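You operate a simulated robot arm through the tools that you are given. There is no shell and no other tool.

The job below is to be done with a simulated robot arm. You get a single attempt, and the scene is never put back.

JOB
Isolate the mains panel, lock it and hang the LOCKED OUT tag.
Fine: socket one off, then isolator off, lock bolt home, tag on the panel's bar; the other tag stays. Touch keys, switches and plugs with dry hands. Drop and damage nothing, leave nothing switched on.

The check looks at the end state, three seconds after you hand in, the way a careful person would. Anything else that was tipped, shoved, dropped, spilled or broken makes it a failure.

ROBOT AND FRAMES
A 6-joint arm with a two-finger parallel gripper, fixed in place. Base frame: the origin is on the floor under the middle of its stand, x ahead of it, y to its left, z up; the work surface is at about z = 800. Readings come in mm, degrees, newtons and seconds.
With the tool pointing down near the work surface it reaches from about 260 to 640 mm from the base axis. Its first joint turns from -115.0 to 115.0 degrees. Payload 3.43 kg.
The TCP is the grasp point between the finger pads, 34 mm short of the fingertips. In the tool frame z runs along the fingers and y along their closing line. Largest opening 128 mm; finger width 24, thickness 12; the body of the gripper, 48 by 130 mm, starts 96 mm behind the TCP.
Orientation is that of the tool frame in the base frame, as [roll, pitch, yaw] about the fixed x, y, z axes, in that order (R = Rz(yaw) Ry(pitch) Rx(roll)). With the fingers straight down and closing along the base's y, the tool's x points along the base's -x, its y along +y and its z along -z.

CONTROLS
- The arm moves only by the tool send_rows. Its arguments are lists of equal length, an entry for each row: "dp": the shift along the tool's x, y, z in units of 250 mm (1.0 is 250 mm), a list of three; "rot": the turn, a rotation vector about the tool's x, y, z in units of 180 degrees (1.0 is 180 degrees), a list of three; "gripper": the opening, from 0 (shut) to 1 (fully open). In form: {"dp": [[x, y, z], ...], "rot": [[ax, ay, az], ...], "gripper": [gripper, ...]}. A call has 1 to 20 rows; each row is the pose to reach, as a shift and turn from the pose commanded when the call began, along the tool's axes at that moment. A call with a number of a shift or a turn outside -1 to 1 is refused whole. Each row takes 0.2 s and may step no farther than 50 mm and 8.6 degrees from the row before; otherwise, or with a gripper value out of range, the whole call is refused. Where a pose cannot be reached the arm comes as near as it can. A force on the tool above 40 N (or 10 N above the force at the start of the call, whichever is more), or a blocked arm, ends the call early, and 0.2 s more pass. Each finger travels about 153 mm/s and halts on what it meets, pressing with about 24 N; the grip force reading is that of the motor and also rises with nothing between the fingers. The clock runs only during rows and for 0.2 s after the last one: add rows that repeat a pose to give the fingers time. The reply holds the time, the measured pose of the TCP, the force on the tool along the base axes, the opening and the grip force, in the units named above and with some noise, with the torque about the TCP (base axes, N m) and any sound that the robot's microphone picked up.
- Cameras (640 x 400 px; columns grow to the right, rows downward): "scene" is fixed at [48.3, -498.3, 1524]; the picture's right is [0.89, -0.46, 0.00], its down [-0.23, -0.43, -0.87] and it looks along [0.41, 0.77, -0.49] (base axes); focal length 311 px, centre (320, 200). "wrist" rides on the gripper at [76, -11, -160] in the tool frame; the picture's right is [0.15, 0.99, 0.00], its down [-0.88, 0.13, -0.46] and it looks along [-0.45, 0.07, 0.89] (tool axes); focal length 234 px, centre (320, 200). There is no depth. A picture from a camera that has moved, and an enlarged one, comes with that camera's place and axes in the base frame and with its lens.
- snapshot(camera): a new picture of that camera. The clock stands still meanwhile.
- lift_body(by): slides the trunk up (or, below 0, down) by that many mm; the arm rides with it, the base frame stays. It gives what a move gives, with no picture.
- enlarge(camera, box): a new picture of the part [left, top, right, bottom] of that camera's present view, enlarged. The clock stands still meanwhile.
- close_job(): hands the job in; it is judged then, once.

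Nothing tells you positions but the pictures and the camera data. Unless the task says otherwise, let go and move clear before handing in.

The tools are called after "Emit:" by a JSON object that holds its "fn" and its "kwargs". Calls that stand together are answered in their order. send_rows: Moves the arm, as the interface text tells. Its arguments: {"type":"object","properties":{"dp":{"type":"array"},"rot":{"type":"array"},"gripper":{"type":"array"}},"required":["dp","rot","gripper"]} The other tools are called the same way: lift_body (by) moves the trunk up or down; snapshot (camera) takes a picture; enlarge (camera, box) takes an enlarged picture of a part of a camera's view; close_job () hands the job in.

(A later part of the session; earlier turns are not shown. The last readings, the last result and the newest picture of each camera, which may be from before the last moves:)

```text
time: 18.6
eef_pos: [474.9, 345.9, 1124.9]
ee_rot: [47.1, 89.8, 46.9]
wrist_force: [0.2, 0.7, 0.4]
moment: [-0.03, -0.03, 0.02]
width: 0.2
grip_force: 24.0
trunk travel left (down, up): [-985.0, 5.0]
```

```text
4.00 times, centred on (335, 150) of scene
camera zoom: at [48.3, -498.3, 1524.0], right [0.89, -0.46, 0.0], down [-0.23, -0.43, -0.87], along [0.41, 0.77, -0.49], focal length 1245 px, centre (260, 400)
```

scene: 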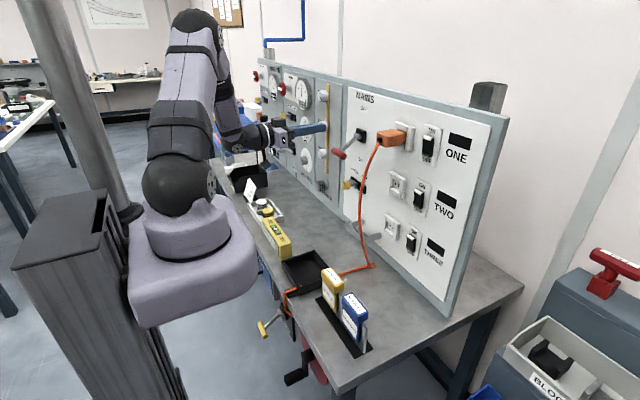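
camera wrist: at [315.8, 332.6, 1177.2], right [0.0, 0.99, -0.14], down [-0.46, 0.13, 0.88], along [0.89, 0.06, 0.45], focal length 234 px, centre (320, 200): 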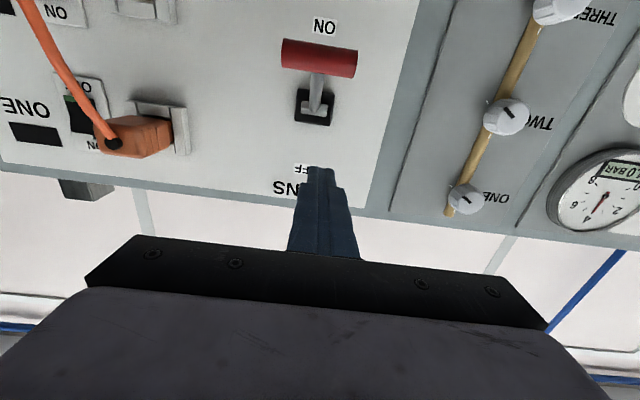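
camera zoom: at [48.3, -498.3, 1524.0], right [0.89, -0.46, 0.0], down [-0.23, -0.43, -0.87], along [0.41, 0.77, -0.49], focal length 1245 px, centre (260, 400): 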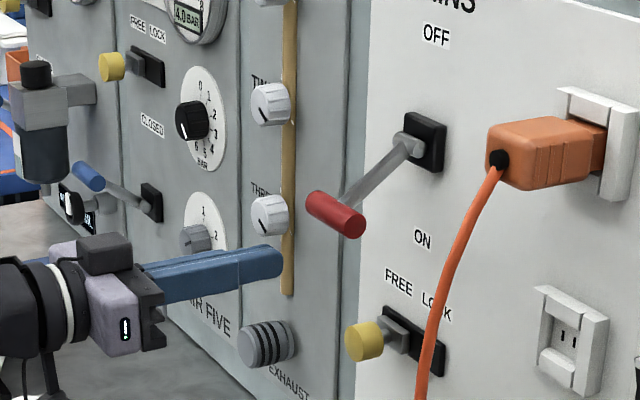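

The fingers are level, below the handle and lined up with its outer half. I'll slide forward so the tip is just under the handle, then lift in small steps to z≈1220.

Emit:
{"fn": "send_rows", "kwargs": {"dp": [[0, 0.006, 0.1], [0, 0.01, 0.204], [-0.05, 0.01, 0.204], [-0.11, 0.01, 0.204], [-0.17, 0.01, 0.204], [-0.23, 0.01, 0.204], [-0.29, 0.01, 0.204], [-0.34, 0.01, 0.204], [-0.38, 0.01, 0.204]], "rot": [[0, 0, 0], [0, 0, 0], [0, 0, 0], [0, 0, 0], [0, 0, 0], [0, 0, 0], [0, 0, 0], [0, 0, 0], [0, 0, 0]], "gripper": [0, 0, 0, 0, 0, 0, 0, 0, 0]}}

Emit:
{"fn": "enlarge", "kwargs": {"camera": "scene", "box": [290, 90, 400, 190]}}

Emit:
{"fn": "snapshot", "kwargs": {"camera": "wrist"}}

```text
time: 20.6
eef_pos: [525.7, 350.3, 1218.8]
ee_rot: [40.1, 89.9, 39.8]
wrist_force: [-1.2, -0.5, -0.9]
moment: [-0.01, -0.02, 0.03]
width: 0.1
grip_force: 23.4
trunk travel left (down, up): [-985.0, 5.0]
```

```text
4.00 times, centred on (345, 140) of scene
camera zoom: at [48.3, -498.3, 1524.0], right [0.89, -0.46, 0.0], down [-0.23, -0.43, -0.87], along [0.41, 0.77, -0.49], focal length 1245 px, centre (220, 440)
```

zoom: 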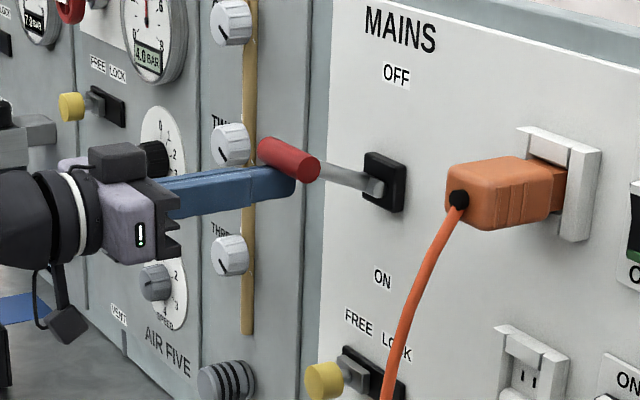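

```text
taken
camera wrist: at [366.3, 339.0, 1143.4], right [0.0, 0.99, -0.14], down [-0.46, 0.13, 0.88], along [0.89, 0.06, 0.45], focal length 234 px, centre (320, 200)
```

wrist: 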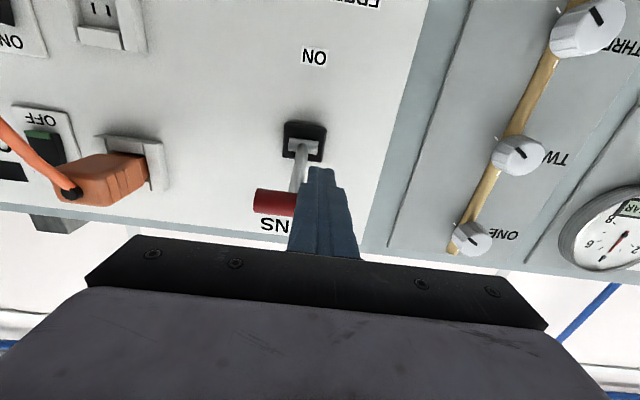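

The lever is following the fingers and is already a little above horizontal. I'll keep lifting in smaller steps until it meets its OFF stop.

Emit:
{"fn": "send_rows", "kwargs": {"dp": [[-0.03, 0, 0], [-0.06, 0, 0], [-0.085, 0, 0], [-0.11, 0, 0]], "rot": [[0, 0, 0], [0, 0, 0], [0, 0, 0], [0, 0, 0]], "gripper": [0, 0, 0, 0]}}

Emit:
{"fn": "enlarge", "kwargs": {"camera": "scene", "box": [290, 90, 400, 190]}}

Emit:
{"fn": "enlarge", "kwargs": {"camera": "wrist", "box": [220, 80, 420, 260]}}

```text
time: 21.6
eef_pos: [526.9, 349.1, 1236.5]
ee_rot: [-155.5, 89.0, -155.6]
wrist_force: [-3.5, -3.0, -26.9]
moment: [0.04, 0.66, -0.11]
width: 0.0
grip_force: 24.0
trunk travel left (down, up): [-985.0, 5.0]
```

```text
4.00 times, centred on (345, 140) of scene
camera zoom: at [48.3, -498.3, 1524.0], right [0.89, -0.46, 0.0], down [-0.23, -0.43, -0.87], along [0.41, 0.77, -0.49], focal length 1245 px, centre (220, 440)
```

zoom: 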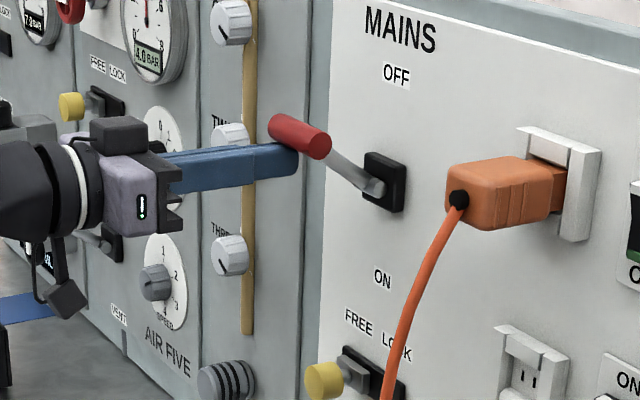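

```text
2.22 times, centred on (320, 170) of wrist
camera zoom: at [366.5, 337.6, 1164.5], right [0.0, 0.99, -0.15], down [-0.44, 0.14, 0.89], along [0.9, 0.07, 0.44], focal length 520 px, centre (320, 267)
```

zoom: 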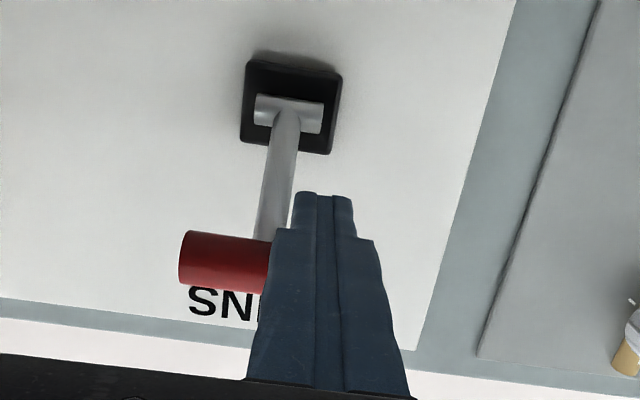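

Force has risen to 27 N with the lever up at OFF, which looks like the end stop. I'll press a few mm further to confirm it doesn't move.

Emit:
{"fn": "send_rows", "kwargs": {"dp": [[-0.012, 0, 0], [-0.02, 0, 0]], "rot": [[0, 0, 0], [0, 0, 0]], "gripper": [0, 0]}}

Emit:
{"fn": "enlarge", "kwargs": {"camera": "scene", "box": [290, 90, 400, 190]}}

```text
time: 22.1
eef_pos: [526.6, 349.3, 1237.3]
ee_rot: [-156.2, 88.2, -156.4]
wrist_force: [1.6, 1.6, -7.5]
moment: [0.0, 0.24, 0.11]
width: 0.1
grip_force: 23.8
trunk travel left (down, up): [-985.0, 5.0]
stopped in row 2: the force on the tool passed its limit at 41 N (the readings are from after the stop); the commanded pose is now the measured one
```

```text
4.00 times, centred on (345, 140) of scene
camera zoom: at [48.3, -498.3, 1524.0], right [0.89, -0.46, 0.0], down [-0.23, -0.43, -0.87], along [0.41, 0.77, -0.49], focal length 1245 px, centre (220, 440)
```

zoom: 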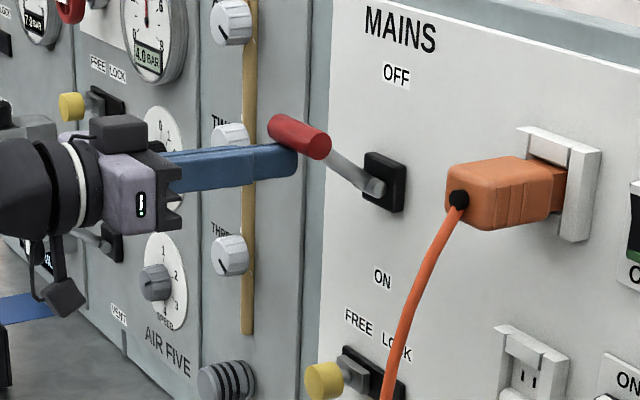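

The lever is hard against its OFF stop. I'll lower the fingers off it and pull back, then check it stays up.

Emit:
{"fn": "send_rows", "kwargs": {"dp": [[0.04, 0, 0], [0.08, 0, 0], [0.08, 0, -0.12], [0.08, 0, -0.24]], "rot": [[0, 0, 0], [0, 0, 0], [0, 0, 0], [0, 0, 0]], "gripper": [0, 0, 0, 0]}}

Emit:
{"fn": "enlarge", "kwargs": {"camera": "scene", "box": [290, 90, 400, 190]}}

Emit:
{"fn": "snapshot", "kwargs": {"camera": "wrist"}}

```text
time: 23.1
eef_pos: [459.9, 351.3, 1221.2]
ee_rot: [-156.6, 88.5, -156.6]
wrist_force: [0.5, 0.8, 0.4]
moment: [0.0, 0.01, -0.05]
width: 0.1
grip_force: 24.2
trunk travel left (down, up): [-985.0, 5.0]
```

```text
4.00 times, centred on (345, 140) of scene
camera zoom: at [48.3, -498.3, 1524.0], right [0.89, -0.46, 0.0], down [-0.23, -0.43, -0.87], along [0.41, 0.77, -0.49], focal length 1245 px, centre (220, 440)
```

zoom: 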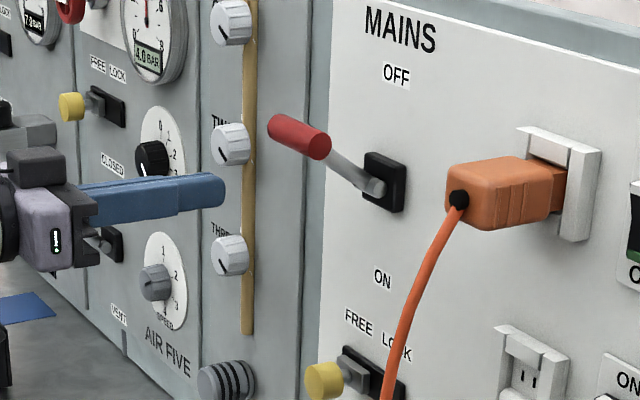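

```text
taken
camera wrist: at [300.3, 338.6, 1149.6], right [0.0, 0.99, -0.16], down [-0.44, 0.14, 0.89], along [0.9, 0.07, 0.43], focal length 234 px, centre (320, 200)
```

wrist: 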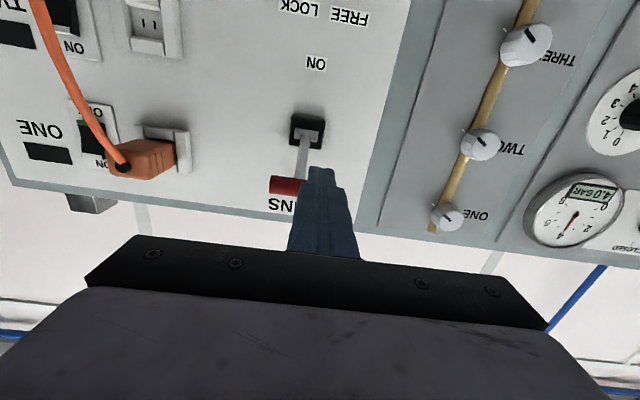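

The isolator stays at OFF. Next I'll descend at x≈460 to just above knob height, opening the fingers to about 70 mm, and take a close look at the lock.

Emit:
{"fn": "send_rows", "kwargs": {"dp": [[0.13, 0, 0], [0.26, 0, 0], [0.39, 0, 0], [0.52, 0, 0], [0.65, 0, 0], [0.74, 0, 0], [0.74, 0, 0]], "rot": [[0, 0, 0], [0, 0, 0], [0, 0, 0], [0, 0, 0], [0, 0, 0], [0, 0, 0], [0, 0, 0]], "gripper": [0, 0, 0.2, 0.4, 0.55, 0.55, 0.55]}}

Emit:
{"fn": "snapshot", "kwargs": {"camera": "wrist"}}

Emit:
{"fn": "enlarge", "kwargs": {"camera": "scene", "box": [270, 140, 390, 240]}}

```text
time: 24.7
eef_pos: [460.9, 347.1, 1035.0]
ee_rot: [-157.9, 88.6, -158.0]
wrist_force: [0.1, -0.4, -0.2]
moment: [0.02, -0.01, -0.01]
width: 70.6
grip_force: 0.1
trunk travel left (down, up): [-985.0, 5.0]
```

```text
taken
camera wrist: at [299.4, 334.9, 964.1], right [0.0, 0.99, -0.16], down [-0.44, 0.14, 0.89], along [0.9, 0.07, 0.43], focal length 234 px, centre (320, 200)
```

wrist: 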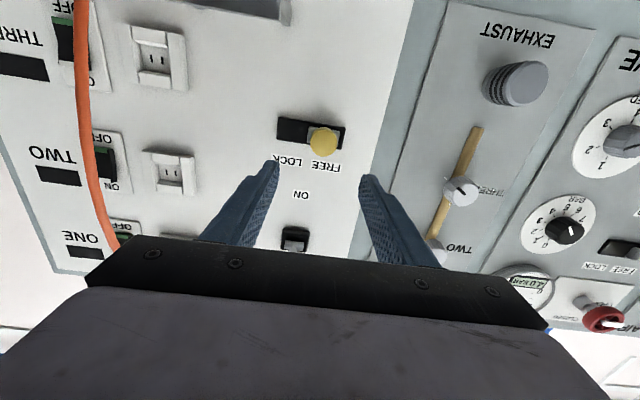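

```text
4.00 times, centred on (330, 190) of scene
camera zoom: at [48.3, -498.3, 1524.0], right [0.89, -0.46, 0.0], down [-0.23, -0.43, -0.87], along [0.41, 0.77, -0.49], focal length 1245 px, centre (280, 240)
```

zoom: 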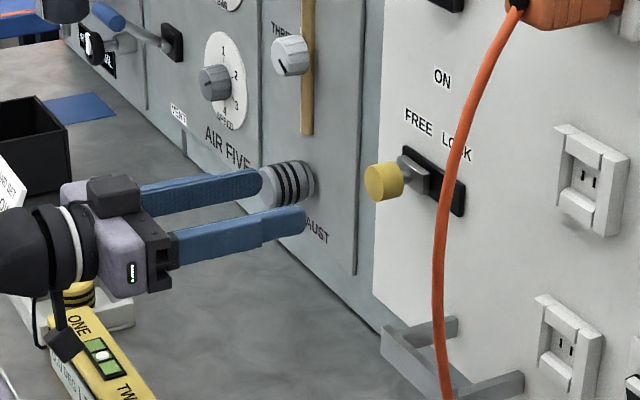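

Emit:
{"fn": "enlarge", "kwargs": {"camera": "wrist", "box": [230, 90, 400, 220]}}

```text
3.08 times, centred on (315, 155) of wrist
camera zoom: at [299.4, 334.9, 964.1], right [0.0, 0.99, -0.16], down [-0.44, 0.14, 0.89], along [0.9, 0.07, 0.43], focal length 720 px, centre (335, 338)
```

zoom: 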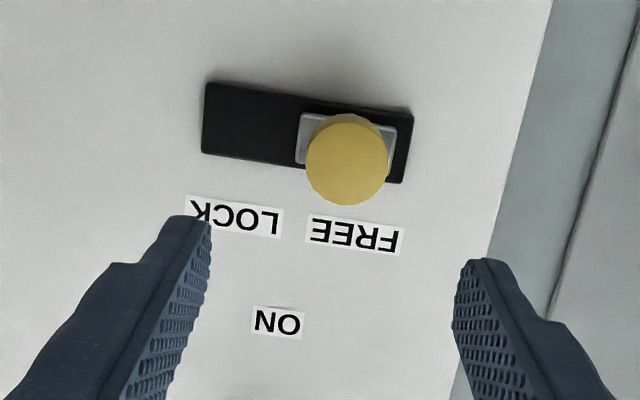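

The knob is at about (600–625, 351, 1026), 34 mm across, with a bolt travel of about 39 mm toward LOCK (−y). I'll advance so the open fingers straddle it.

Emit:
{"fn": "send_rows", "kwargs": {"dp": [[0.02, 0.016, 0.13], [0.02, 0.016, 0.26], [0.02, 0.016, 0.38], [0.02, 0.016, 0.48], [0.02, 0.016, 0.53], [0.02, 0.016, 0.53]], "rot": [[0, 0, 0], [0, 0, 0], [0, 0, 0], [0, 0, 0], [0, 0, 0], [0, 0, 0]], "gripper": [0.55, 0.55, 0.55, 0.55, 0.55, 0.55]}}

Emit:
{"fn": "enlarge", "kwargs": {"camera": "wrist", "box": [200, 80, 440, 260]}}

Emit:
{"fn": "enlarge", "kwargs": {"camera": "scene", "box": [300, 140, 400, 230]}}

```text
time: 26.1
eef_pos: [594.1, 348.6, 1028.0]
ee_rot: [-155.8, 88.6, -155.9]
wrist_force: [-0.2, -0.1, 0.6]
moment: [0.0, -0.01, 0.04]
width: 70.5
grip_force: 0.0
trunk travel left (down, up): [-985.0, 5.0]
```

```text
2.22 times, centred on (320, 170) of wrist
camera zoom: at [432.5, 336.1, 956.1], right [0.0, 0.99, -0.16], down [-0.44, 0.14, 0.89], along [0.9, 0.07, 0.43], focal length 520 px, centre (320, 267)
```

zoom: 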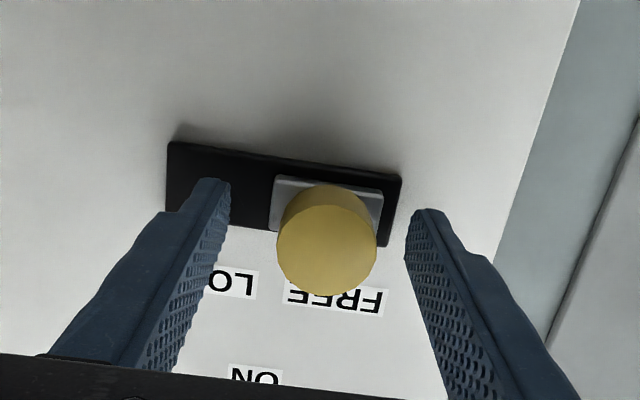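

```text
4.44 times, centred on (350, 185) of scene
camera zoom: at [48.3, -498.3, 1524.0], right [0.89, -0.46, 0.0], down [-0.23, -0.43, -0.87], along [0.41, 0.77, -0.49], focal length 1384 px, centre (187, 267)
```

zoom: 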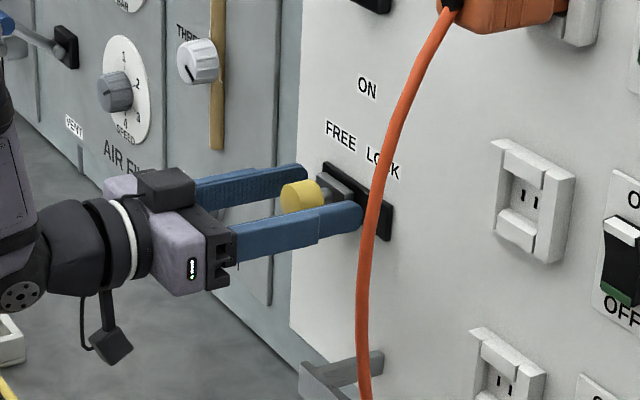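

The knob is centred between the pads at (600, 350, 1027). I'll close onto it.

Emit:
{"fn": "send_rows", "kwargs": {"dp": [[0, 0, 0], [0, 0, 0], [0, 0, 0]], "rot": [[0, 0, 0], [0, 0, 0], [0, 0, 0]], "gripper": [0.4, 0.2, 0.2]}}

Emit:
{"fn": "enlarge", "kwargs": {"camera": "wrist", "box": [200, 80, 440, 260]}}

```text
time: 26.9
eef_pos: [594.4, 348.4, 1028.2]
ee_rot: [-158.3, 88.6, -158.5]
wrist_force: [0.3, 0.2, -1.3]
moment: [0.33, -0.09, -0.01]
width: 43.4
grip_force: 45.1
trunk travel left (down, up): [-985.0, 5.0]
```

```text
2.22 times, centred on (320, 170) of wrist
camera zoom: at [432.5, 336.2, 956.1], right [0.0, 0.99, -0.16], down [-0.44, 0.14, 0.89], along [0.9, 0.07, 0.43], focal length 520 px, centre (320, 267)
```

zoom: 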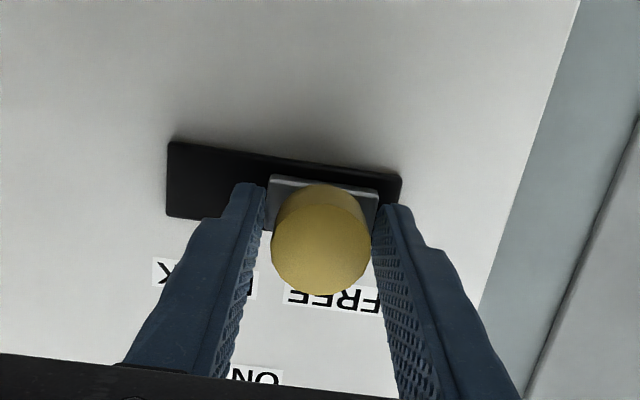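

The pads hold the bolt's slider block at 43 mm. I'll slide it toward LOCK in −y with small steps.

Emit:
{"fn": "send_rows", "kwargs": {"dp": [[0, -0.03, 0], [0, -0.06, 0], [0, -0.09, 0], [0, -0.12, 0], [0, -0.145, 0], [0, -0.145, 0]], "rot": [[0, 0, 0], [0, 0, 0], [0, 0, 0], [0, 0, 0], [0, 0, 0], [0, 0, 0]], "gripper": [0.2, 0.2, 0.2, 0.2, 0.2, 0.2]}}

Emit:
{"fn": "enlarge", "kwargs": {"camera": "wrist", "box": [200, 80, 440, 260]}}

Emit:
{"fn": "enlarge", "kwargs": {"camera": "scene", "box": [300, 140, 400, 230]}}

```text
time: 28.3
eef_pos: [593.6, 313.2, 1027.3]
ee_rot: [-157.4, 88.7, -157.6]
wrist_force: [1.3, 2.7, 2.4]
moment: [0.51, 0.07, 0.01]
width: 43.3
grip_force: 45.4
trunk travel left (down, up): [-985.0, 5.0]
```

```text
2.22 times, centred on (320, 170) of wrist
camera zoom: at [432.6, 302.0, 955.8], right [0.0, 0.99, -0.16], down [-0.44, 0.14, 0.89], along [0.9, 0.07, 0.43], focal length 520 px, centre (320, 267)
```

zoom: 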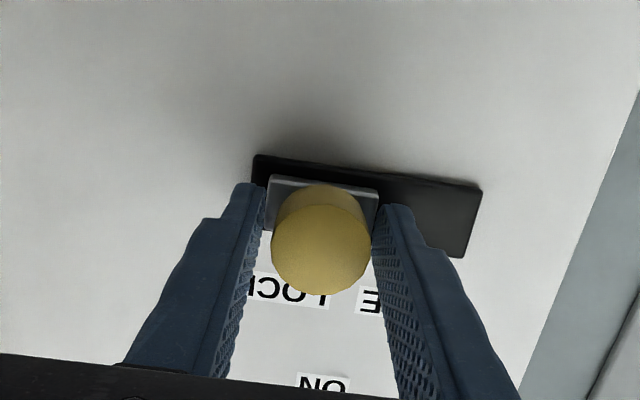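

```text
4.44 times, centred on (350, 185) of scene
camera zoom: at [48.3, -498.3, 1524.0], right [0.89, -0.46, 0.0], down [-0.23, -0.43, -0.87], along [0.41, 0.77, -0.49], focal length 1384 px, centre (187, 267)
```

zoom: 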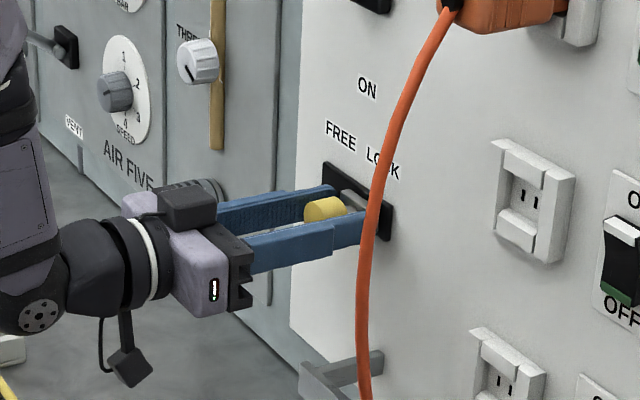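

The bolt is nearly home. I'll continue in 2 mm steps until it meets the stop.

Emit:
{"fn": "send_rows", "kwargs": {"dp": [[0, -0.01, 0], [0, -0.018, 0], [0, -0.026, 0], [0, -0.034, 0], [0, -0.042, 0]], "rot": [[0, 0, 0], [0, 0, 0], [0, 0, 0], [0, 0, 0], [0, 0, 0]], "gripper": [0.2, 0.2, 0.2, 0.2, 0.2]}}

Emit:
{"fn": "enlarge", "kwargs": {"camera": "wrist", "box": [200, 80, 440, 260]}}

```text
time: 29.5
eef_pos: [593.6, 313.3, 1027.5]
ee_rot: [-148.6, 88.6, -147.9]
wrist_force: [12.2, 33.9, -1.4]
moment: [0.95, 0.5, 0.62]
width: 43.5
grip_force: 45.0
trunk travel left (down, up): [-985.0, 5.0]
```

```text
2.22 times, centred on (320, 170) of wrist
camera zoom: at [433.0, 297.9, 955.6], right [-0.02, 0.99, -0.16], down [-0.44, 0.14, 0.89], along [0.9, 0.09, 0.43], focal length 520 px, centre (320, 267)
```

zoom: 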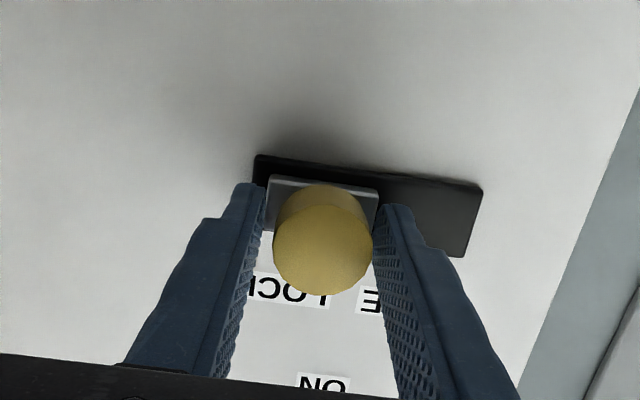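

The bolt is firmly against its stop (34 N, no movement), so it is home. I'll relax the side load, open the fingers, then withdraw straight back.

Emit:
{"fn": "send_rows", "kwargs": {"dp": [[0, 0.02, 0], [0, 0.038, 0], [0, 0.038, 0], [0, 0.038, 0], [0, 0.038, 0]], "rot": [[0, 0, 0], [0, 0, 0], [0, 0, 0], [0, 0, 0], [0, 0, 0]], "gripper": [0.2, 0.2, 0.4, 0.6, 0.6]}}

Emit:
{"fn": "enlarge", "kwargs": {"camera": "wrist", "box": [200, 80, 440, 260]}}

```text
time: 30.7
eef_pos: [593.3, 312.5, 1026.6]
ee_rot: [-155.9, 88.5, -156.0]
wrist_force: [0.4, -0.3, 0.4]
moment: [0.01, 0.02, 0.03]
width: 76.9
grip_force: 0.1
trunk travel left (down, up): [-985.0, 5.0]
```

```text
2.22 times, centred on (320, 170) of wrist
camera zoom: at [430.8, 300.2, 955.7], right [0.0, 0.99, -0.16], down [-0.43, 0.14, 0.89], along [0.9, 0.07, 0.43], focal length 520 px, centre (320, 267)
```

zoom: 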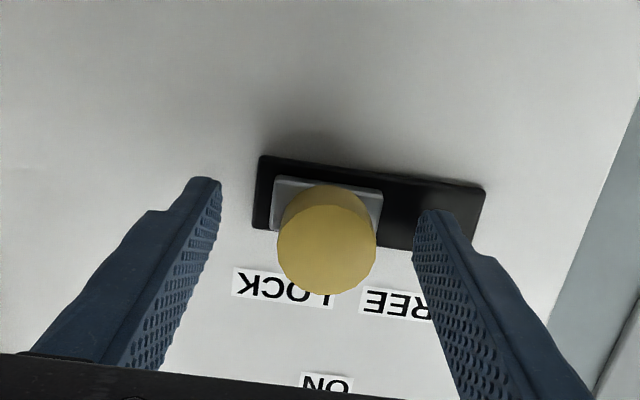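

The bolt is at LOCK with the fingers clear of it. I'll withdraw 140 mm straight back, then verify everything on the panel.

Emit:
{"fn": "send_rows", "kwargs": {"dp": [[0, 0, -0.14], [0, 0, -0.28], [0, 0, -0.42], [0, 0, -0.56]], "rot": [[0, 0, 0], [0, 0, 0], [0, 0, 0], [0, 0, 0]], "gripper": [0.6, 0.6, 0.6, 0.6]}}

Emit:
{"fn": "enlarge", "kwargs": {"camera": "scene", "box": [300, 80, 500, 250]}}

Emit:
{"fn": "snapshot", "kwargs": {"camera": "wrist"}}

```text
time: 31.7
eef_pos: [460.9, 335.9, 1035.8]
ee_rot: [-143.3, 88.3, -143.8]
wrist_force: [-0.9, 0.2, -0.7]
moment: [-0.01, 0.02, 0.02]
width: 76.7
grip_force: 0.1
out of reach, approached as far as the arm can: row 3, 4
trunk travel left (down, up): [-985.0, 5.0]
```

```text
2.35 times, centred on (400, 165) of scene
camera zoom: at [48.3, -498.3, 1524.0], right [0.89, -0.46, 0.0], down [-0.23, -0.43, -0.87], along [0.41, 0.77, -0.49], focal length 732 px, centre (132, 282)
```

zoom: 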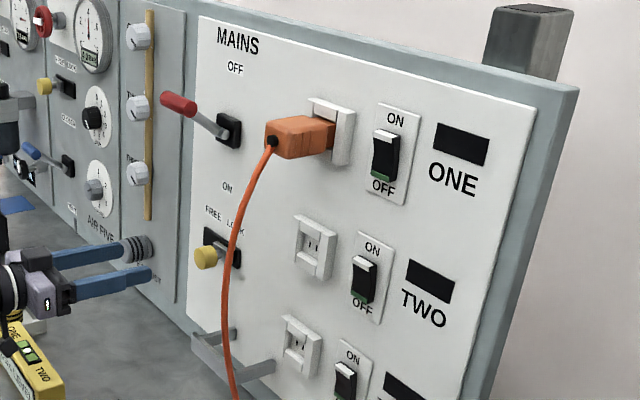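

```text
taken
camera wrist: at [299.4, 324.1, 965.0], right [0.0, 0.99, -0.16], down [-0.43, 0.15, 0.89], along [0.9, 0.07, 0.43], focal length 234 px, centre (320, 200)
```

wrist: 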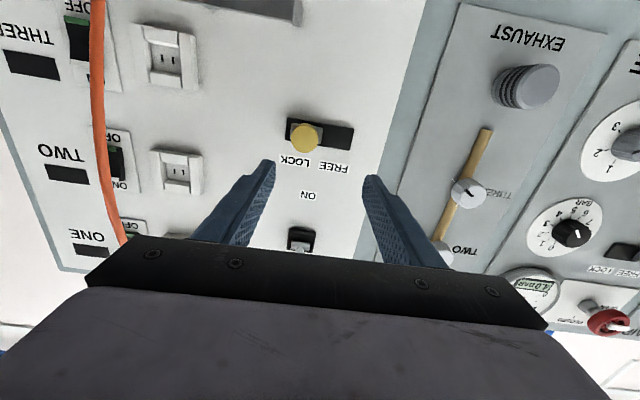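

Isolator is OFF, bolt is at LOCK and all three indicators are dark. Next I'll rise and pitch the tool down to look at the tags.

Emit:
{"fn": "send_rows", "kwargs": {"dp": [[-0.1, -0.027, 0.0], [-0.2, -0.053, 0.0], [-0.3, -0.08, 0.0], [-0.4, -0.107, 0.0], [-0.5, -0.133, 0.0], [-0.56, -0.16, 0.0]], "rot": [[0, 0.0417, 0], [0, 0.0833, 0], [0, 0.125, 0], [0, 0.1667, 0], [0, 0.2083, 0], [0, 0.25, 0]], "gripper": [0.6, 0.6, 0.6, 0.6, 0.6, 0.6]}}

Emit:
{"fn": "snapshot", "kwargs": {"camera": "scene"}}

```text
time: 33.1
eef_pos: [466.8, 292.9, 1176.2]
ee_rot: [-179.3, 43.6, -179.7]
wrist_force: [0.1, 1.0, -0.4]
moment: [0.0, -0.02, 0.0]
width: 76.7
grip_force: 0.1
trunk travel left (down, up): [-985.0, 5.0]
```

```text
taken
```

scene: 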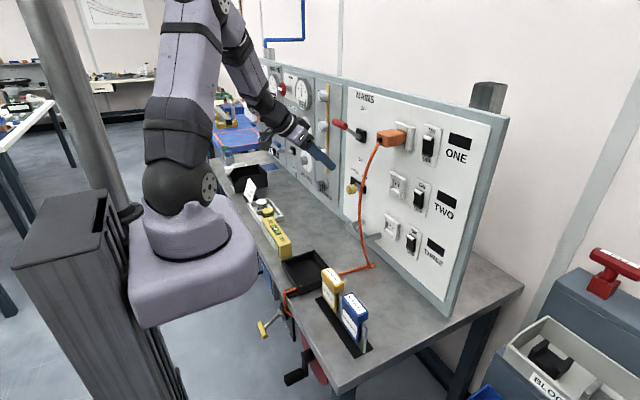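

Next I'll cross to above the tags with the tool pointing down, at (340, 66, 1080), staying well inboard of the hanging cable. That gives a close look at the tag holder.

Emit:
{"fn": "send_rows", "kwargs": {"dp": [[0.08, -0.113, -0.008], [0.159, -0.227, -0.016], [0.239, -0.34, -0.024], [0.318, -0.453, -0.032], [0.398, -0.566, -0.04], [0.477, -0.68, -0.048], [0.557, -0.793, -0.056], [0.636, -0.906, -0.064]], "rot": [[-0.0004, 0.0303, 0], [-0.0008, 0.0606, 0], [-0.0011, 0.0908, 0], [-0.0015, 0.1211, 0], [-0.0019, 0.1514, 0], [-0.0023, 0.1817, 0], [-0.0026, 0.2119, 0], [-0.003, 0.2422, 0]], "gripper": [0.6, 0.6, 0.6, 0.7, 0.7, 0.7, 0.7, 0.7]}}

Emit:
{"fn": "snapshot", "kwargs": {"camera": "wrist"}}

Emit:
{"fn": "snapshot", "kwargs": {"camera": "scene"}}

```text
time: 34.9
eef_pos: [342.3, 71.7, 1079.7]
ee_rot: [-180.0, 0.1, -180.0]
wrist_force: [0.4, 0.8, -0.9]
moment: [0.02, -0.02, 0.03]
width: 89.6
grip_force: 0.1
trunk travel left (down, up): [-985.0, 5.0]
```

```text
taken
camera wrist: at [266.1, 59.5, 1239.8], right [-0.15, 0.99, 0.0], down [0.88, 0.13, 0.46], along [0.45, 0.07, -0.89], focal length 234 px, centre (320, 200)
```

wrist: 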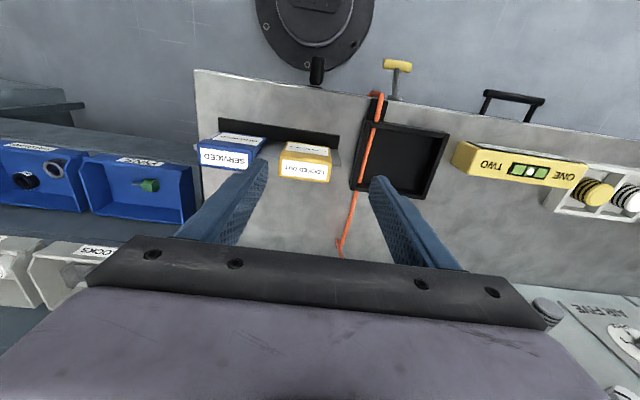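

```text
taken
```

scene: 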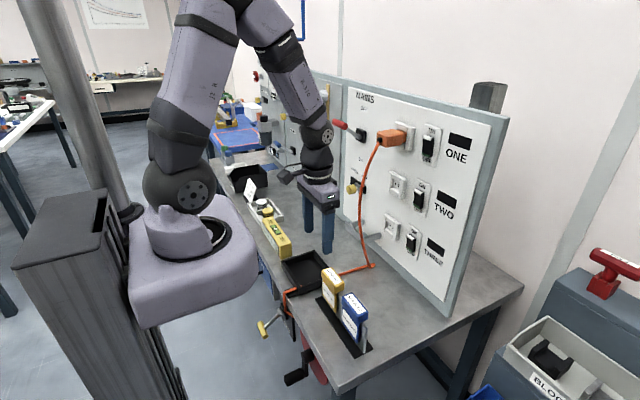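

I'm now above and behind the tags with the tool down. I'll enlarge them.

Emit:
{"fn": "enlarge", "kwargs": {"camera": "wrist", "box": [190, 100, 360, 230]}}

Emit:
{"fn": "enlarge", "kwargs": {"camera": "scene", "box": [310, 260, 380, 360]}}

```text
3.08 times, centred on (275, 165) of wrist
camera zoom: at [266.1, 59.5, 1239.8], right [-0.15, 0.99, 0.0], down [0.88, 0.13, 0.46], along [0.45, 0.07, -0.89], focal length 720 px, centre (458, 308)
```

zoom: 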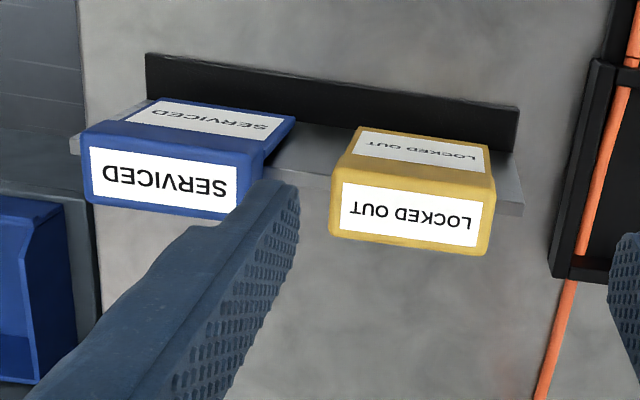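

```text
4.00 times, centred on (345, 310) of scene
camera zoom: at [48.3, -498.3, 1524.0], right [0.89, -0.46, 0.0], down [-0.23, -0.43, -0.87], along [0.41, 0.77, -0.49], focal length 1245 px, centre (220, -240)
```

zoom: 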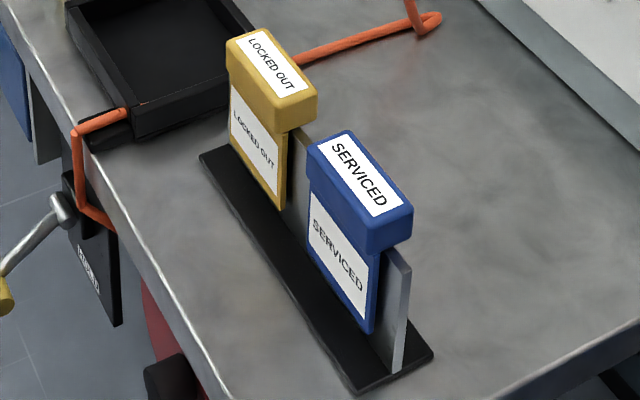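

The LOCKED OUT tag's top block spans x≈364–400 and y≈18–94 with its top at z≈916, sitting on a thin plate whose top is z≈896. I'll grip its ends along y with the fingertips staying above the plate. First I'll hover over it at TCP z≈1010, open to 96 mm, and check alignment.

Emit:
{"fn": "send_rows", "kwargs": {"dp": [[-0.05, -0.021, 0.09], [-0.1, -0.042, 0.19], [-0.155, -0.063, 0.28], [-0.155, -0.063, 0.28]], "rot": [[0, 0, 0], [0, 0, 0], [0, 0, 0], [0, 0, 0]], "gripper": [0.75, 0.75, 0.75, 0.75]}}

Emit:
{"fn": "snapshot", "kwargs": {"camera": "wrist"}}

Emit:
{"fn": "enlarge", "kwargs": {"camera": "scene", "box": [290, 200, 400, 340]}}

```text
time: 35.9
eef_pos: [379.5, 54.8, 1005.4]
ee_rot: [-179.9, 0.1, -179.9]
wrist_force: [-0.8, 0.7, -0.3]
moment: [-0.02, -0.03, 0.02]
width: 95.8
grip_force: 0.1
trunk travel left (down, up): [-985.0, 5.0]
```

```text
taken
camera wrist: at [303.1, 42.5, 1166.4], right [-0.15, 0.99, 0.0], down [0.88, 0.13, 0.46], along [0.45, 0.07, -0.89], focal length 234 px, centre (320, 200)
```

wrist: 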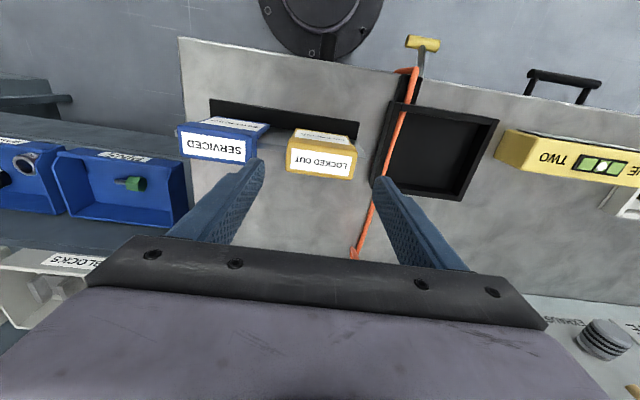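

```text
2.86 times, centred on (345, 270) of scene
camera zoom: at [48.3, -498.3, 1524.0], right [0.89, -0.46, 0.0], down [-0.23, -0.43, -0.87], along [0.41, 0.77, -0.49], focal length 890 px, centre (249, 0)
```

zoom: 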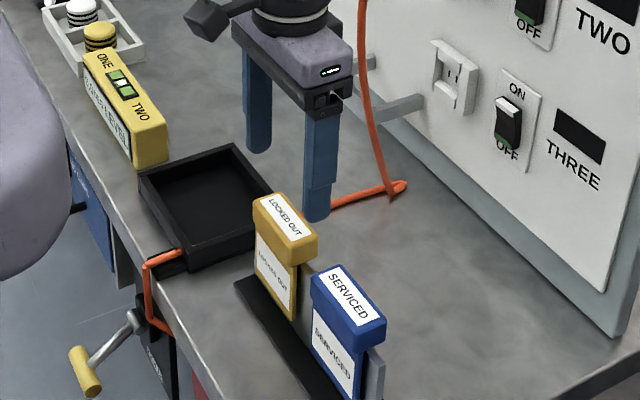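

Emit:
{"fn": "enlarge", "kwargs": {"camera": "wrist", "box": [170, 90, 410, 250]}}

Emit:
{"fn": "enlarge", "kwargs": {"camera": "scene", "box": [325, 225, 385, 325]}}

```text
2.50 times, centred on (290, 170) of wrist
camera zoom: at [303.1, 42.5, 1166.4], right [-0.15, 0.99, 0.0], down [0.88, 0.13, 0.46], along [0.45, 0.07, -0.89], focal length 585 px, centre (395, 275)
```

zoom: 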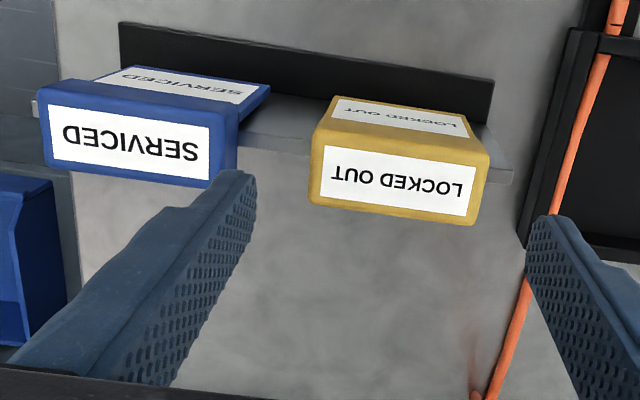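

```text
4.00 times, centred on (355, 275) of scene
camera zoom: at [48.3, -498.3, 1524.0], right [0.89, -0.46, 0.0], down [-0.23, -0.43, -0.87], along [0.41, 0.77, -0.49], focal length 1245 px, centre (180, -100)
```

zoom: 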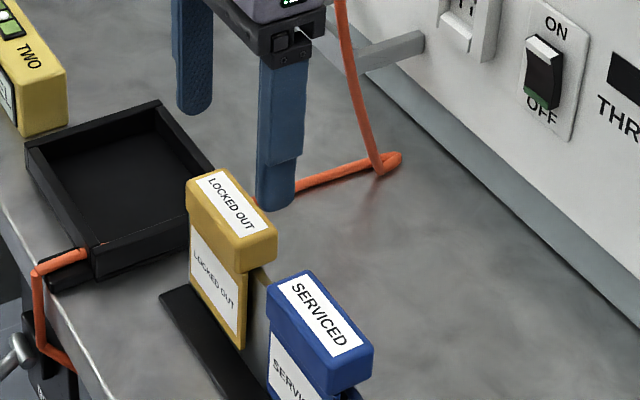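

Alignment looks right, with the tag centred near y≈56 and TCP x≈379.5 over the plate. The top height is uncertain by a few mm, so I'll descend until the fingertips are just above the estimated top and compare them side-on.

Emit:
{"fn": "send_rows", "kwargs": {"dp": [[0, 0.006, 0.09], [0, 0.006, 0.172], [0, 0.006, 0.172]], "rot": [[0, 0, 0], [0, 0, 0], [0, 0, 0]], "gripper": [0.75, 0.75, 0.75]}}

Emit:
{"fn": "enlarge", "kwargs": {"camera": "scene", "box": [315, 230, 375, 330]}}

Emit:
{"fn": "enlarge", "kwargs": {"camera": "wrist", "box": [170, 60, 430, 250]}}

```text
time: 36.7
eef_pos: [379.2, 55.6, 964.2]
ee_rot: [-179.9, 0.1, 180.0]
wrist_force: [-0.7, 0.6, -0.3]
moment: [-0.01, -0.02, 0.0]
width: 96.0
grip_force: 0.2
trunk travel left (down, up): [-985.0, 5.0]
```

```text
4.00 times, centred on (345, 280) of scene
camera zoom: at [48.3, -498.3, 1524.0], right [0.89, -0.46, 0.0], down [-0.23, -0.43, -0.87], along [0.41, 0.77, -0.49], focal length 1245 px, centre (220, -120)
```

zoom: 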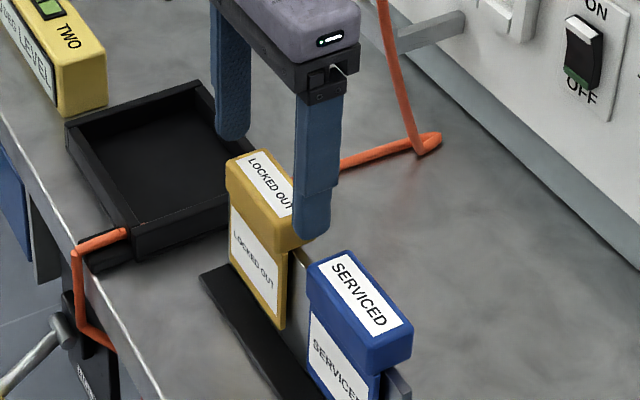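

```text
2.11 times, centred on (300, 155) of wrist
camera zoom: at [302.9, 43.6, 1124.6], right [-0.15, 0.99, 0.0], down [0.88, 0.13, 0.46], along [0.45, 0.07, -0.89], focal length 493 px, centre (362, 295)
```

zoom: 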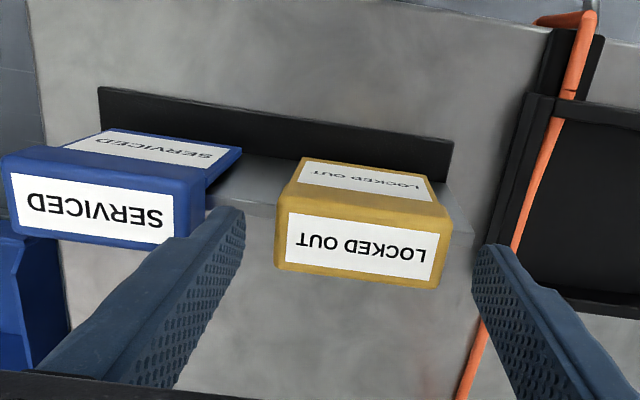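

The fingertips straddle the tag without touching it and sit slightly above its top. I'll go down 25 mm so the tips are at z≈905, gripping the upper block while staying clear of the plate, then check before closing.

Emit:
{"fn": "send_rows", "kwargs": {"dp": [[0, 0.003, 0.05], [0, 0.003, 0.1], [0, 0.003, 0.1]], "rot": [[0, 0, 0], [0, 0, 0], [0, 0, 0]], "gripper": [0.75, 0.75, 0.75]}}

Emit:
{"fn": "enlarge", "kwargs": {"camera": "scene", "box": [320, 245, 365, 305]}}

Emit:
{"fn": "enlarge", "kwargs": {"camera": "wrist", "box": [190, 90, 400, 250]}}

```text
time: 37.5
eef_pos: [380.4, 56.8, 939.5]
ee_rot: [-179.8, 0.1, -180.0]
wrist_force: [0.6, 0.4, -0.3]
moment: [0.02, 0.01, -0.01]
width: 95.9
grip_force: 0.0
trunk travel left (down, up): [-985.0, 5.0]
```

```text
6.67 times, centred on (342, 275) of scene
camera zoom: at [48.3, -498.3, 1524.0], right [0.89, -0.46, 0.0], down [-0.23, -0.43, -0.87], along [0.41, 0.77, -0.49], focal length 2075 px, centre (170, -300)
```

zoom: 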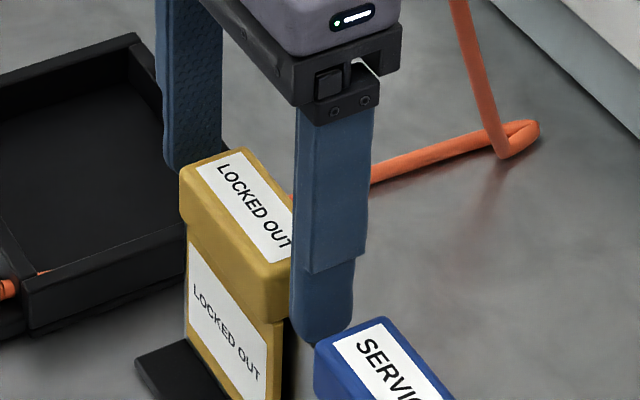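

```text
2.50 times, centred on (295, 170) of wrist
camera zoom: at [303.9, 44.4, 1100.6], right [-0.15, 0.99, 0.0], down [0.88, 0.13, 0.46], along [0.45, 0.07, -0.89], focal length 585 px, centre (382, 275)
```

zoom: 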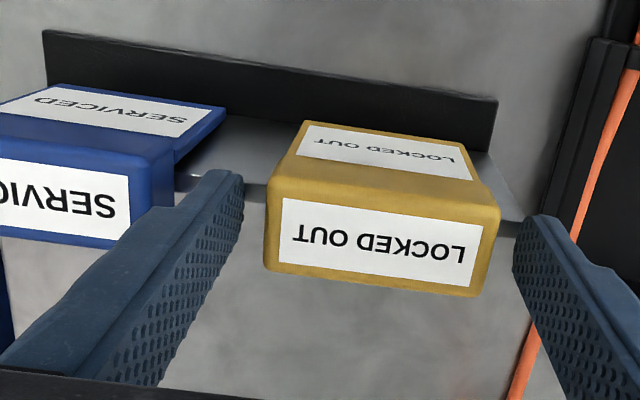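

Comparing edges side-on, the tips are level with the bottom of the block (z≈905) and the block top is about z≈926. I'll raise 4 mm for clearance over the plate and close on the block.

Emit:
{"fn": "send_rows", "kwargs": {"dp": [[0, 0, -0.016], [0, 0, -0.016], [0, 0, -0.016], [0, 0, -0.016]], "rot": [[0, 0, 0], [0, 0, 0], [0, 0, 0], [0, 0, 0]], "gripper": [0.75, 0.65, 0.55, 0.5]}}

Emit:
{"fn": "enlarge", "kwargs": {"camera": "scene", "box": [320, 245, 365, 305]}}

Emit:
{"fn": "enlarge", "kwargs": {"camera": "wrist", "box": [190, 90, 400, 250]}}

```text
time: 38.5
eef_pos: [379.8, 55.8, 944.3]
ee_rot: [-179.9, 0.1, -179.9]
wrist_force: [0.0, -0.2, -0.3]
moment: [-0.01, 0.03, 0.01]
width: 74.0
grip_force: 24.0
trunk travel left (down, up): [-985.0, 5.0]
```

```text
6.67 times, centred on (342, 275) of scene
camera zoom: at [48.3, -498.3, 1524.0], right [0.89, -0.46, 0.0], down [-0.23, -0.43, -0.87], along [0.41, 0.77, -0.49], focal length 2075 px, centre (170, -300)
```

zoom: 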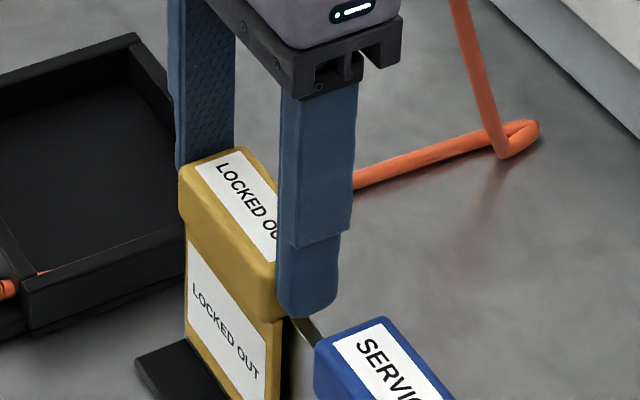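

```text
2.50 times, centred on (295, 170) of wrist
camera zoom: at [303.7, 44.2, 1104.3], right [-0.15, 0.99, 0.0], down [0.88, 0.13, 0.46], along [0.45, 0.07, -0.89], focal length 585 px, centre (382, 275)
```

zoom: 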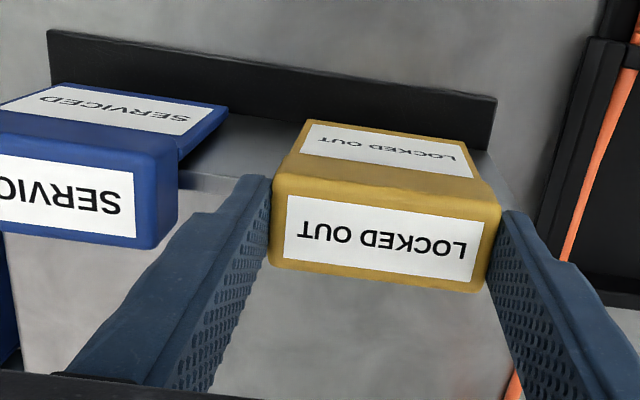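

Grip is solid (74 mm, 24 N) and the SERVICED tag is untouched. I'll lift straight up slowly, first 40 mm, and check that only this tag comes.

Emit:
{"fn": "send_rows", "kwargs": {"dp": [[0, 0, -0.04], [0, 0, -0.08], [0, 0, -0.12], [0, 0, -0.16]], "rot": [[0, 0, 0], [0, 0, 0], [0, 0, 0], [0, 0, 0]], "gripper": [0.5, 0.5, 0.5, 0.5]}}

Emit:
{"fn": "enlarge", "kwargs": {"camera": "scene", "box": [310, 230, 390, 340]}}

```text
time: 39.5
eef_pos: [378.6, 57.7, 984.1]
ee_rot: [-179.9, 0.1, -180.0]
wrist_force: [-0.9, -0.8, -0.5]
moment: [0.0, -0.02, 0.03]
width: 73.8
grip_force: 24.0
trunk travel left (down, up): [-985.0, 5.0]
```

```text
3.64 times, centred on (350, 285) of scene
camera zoom: at [48.3, -498.3, 1524.0], right [0.89, -0.46, 0.0], down [-0.23, -0.43, -0.87], along [0.41, 0.77, -0.49], focal length 1132 px, centre (211, -109)
```

zoom: 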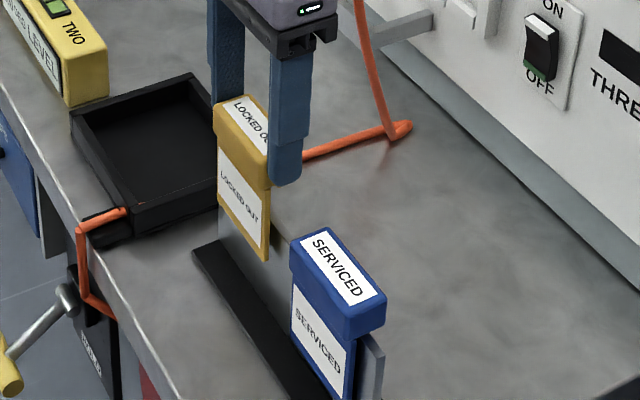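

The tag comes up cleanly and the holder and blue tag stay put. I'll lift another 80 mm to clear the plate fully.

Emit:
{"fn": "send_rows", "kwargs": {"dp": [[0, 0, -0.08], [0, 0, -0.16], [0, 0, -0.24], [0, 0, -0.32]], "rot": [[0, 0, 0], [0, 0, 0], [0, 0, 0], [0, 0, 0]], "gripper": [0.5, 0.5, 0.5, 0.5]}}

Emit:
{"fn": "enlarge", "kwargs": {"camera": "scene", "box": [310, 190, 390, 330]}}

Emit:
{"fn": "enlarge", "kwargs": {"camera": "wrist", "box": [170, 60, 410, 250]}}

```text
time: 40.5
eef_pos: [378.8, 57.3, 1065.6]
ee_rot: [-179.9, 0.1, -179.9]
wrist_force: [-1.1, 0.1, -1.2]
moment: [0.01, -0.01, 0.02]
width: 74.1
grip_force: 24.5
trunk travel left (down, up): [-985.0, 5.0]
```

```text
2.86 times, centred on (350, 260) of scene
camera zoom: at [48.3, -498.3, 1524.0], right [0.89, -0.46, 0.0], down [-0.23, -0.43, -0.87], along [0.41, 0.77, -0.49], focal length 890 px, centre (234, 29)
```

zoom: 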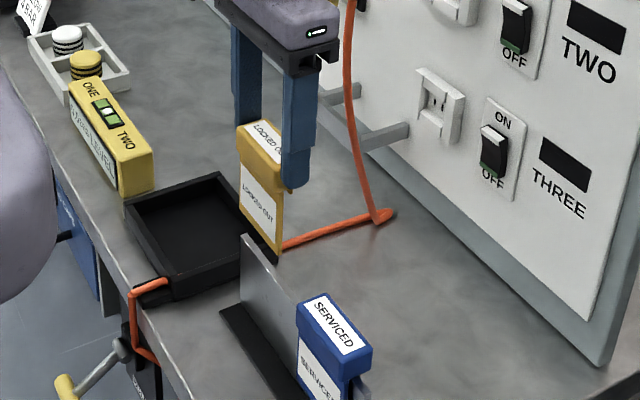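

```text
2.11 times, centred on (290, 155) of wrist
camera zoom: at [302.2, 45.7, 1226.1], right [-0.15, 0.99, 0.0], down [0.88, 0.13, 0.46], along [0.45, 0.07, -0.89], focal length 493 px, centre (383, 295)
```

zoom: 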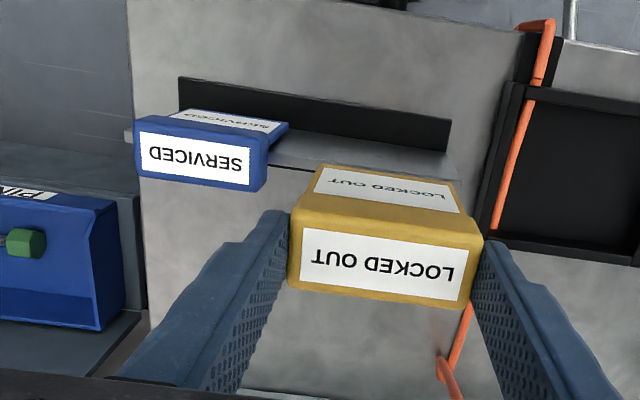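

Emit:
{"fn": "enlarge", "kwargs": {"camera": "scene", "box": [328, 218, 358, 258]}}

Emit:
{"fn": "enlarge", "kwargs": {"camera": "scene", "box": [325, 255, 385, 335]}}

Emit:
{"fn": "enlarge", "kwargs": {"camera": "wrist", "box": [220, 90, 420, 170]}}

```text
10.00 times, centred on (343, 238) of scene
camera zoom: at [48.3, -498.3, 1524.0], right [0.89, -0.46, 0.0], down [-0.23, -0.43, -0.87], along [0.41, 0.77, -0.49], focal length 3113 px, centre (90, -180)
```

zoom: 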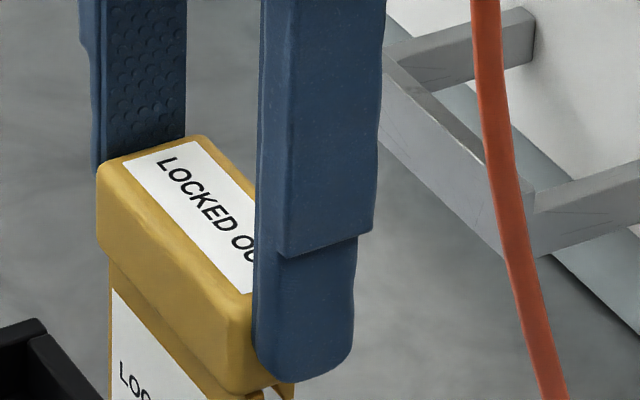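

```text
5.00 times, centred on (355, 295) of scene
camera zoom: at [48.3, -498.3, 1524.0], right [0.89, -0.46, 0.0], down [-0.23, -0.43, -0.87], along [0.41, 0.77, -0.49], focal length 1557 px, centre (145, -275)
```

zoom: 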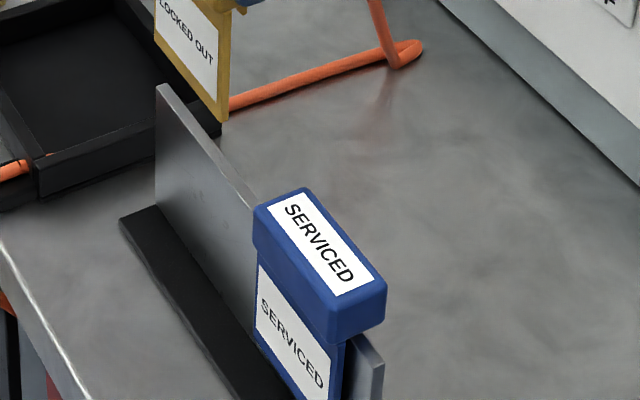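

```text
3.20 times, centred on (320, 130) of wrist
camera zoom: at [302.2, 45.7, 1226.1], right [-0.15, 0.99, 0.0], down [0.88, 0.13, 0.46], along [0.45, 0.07, -0.89], focal length 749 px, centre (320, 424)
```

zoom: 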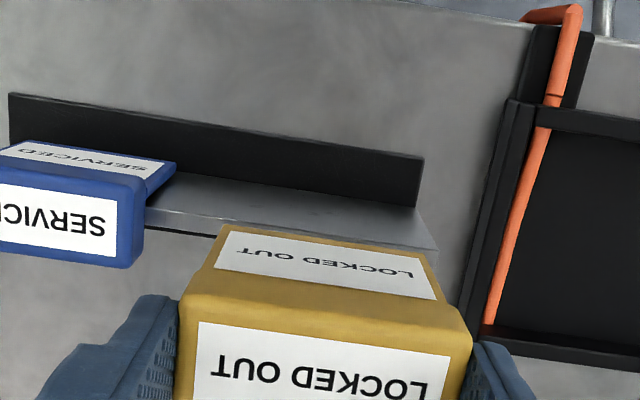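

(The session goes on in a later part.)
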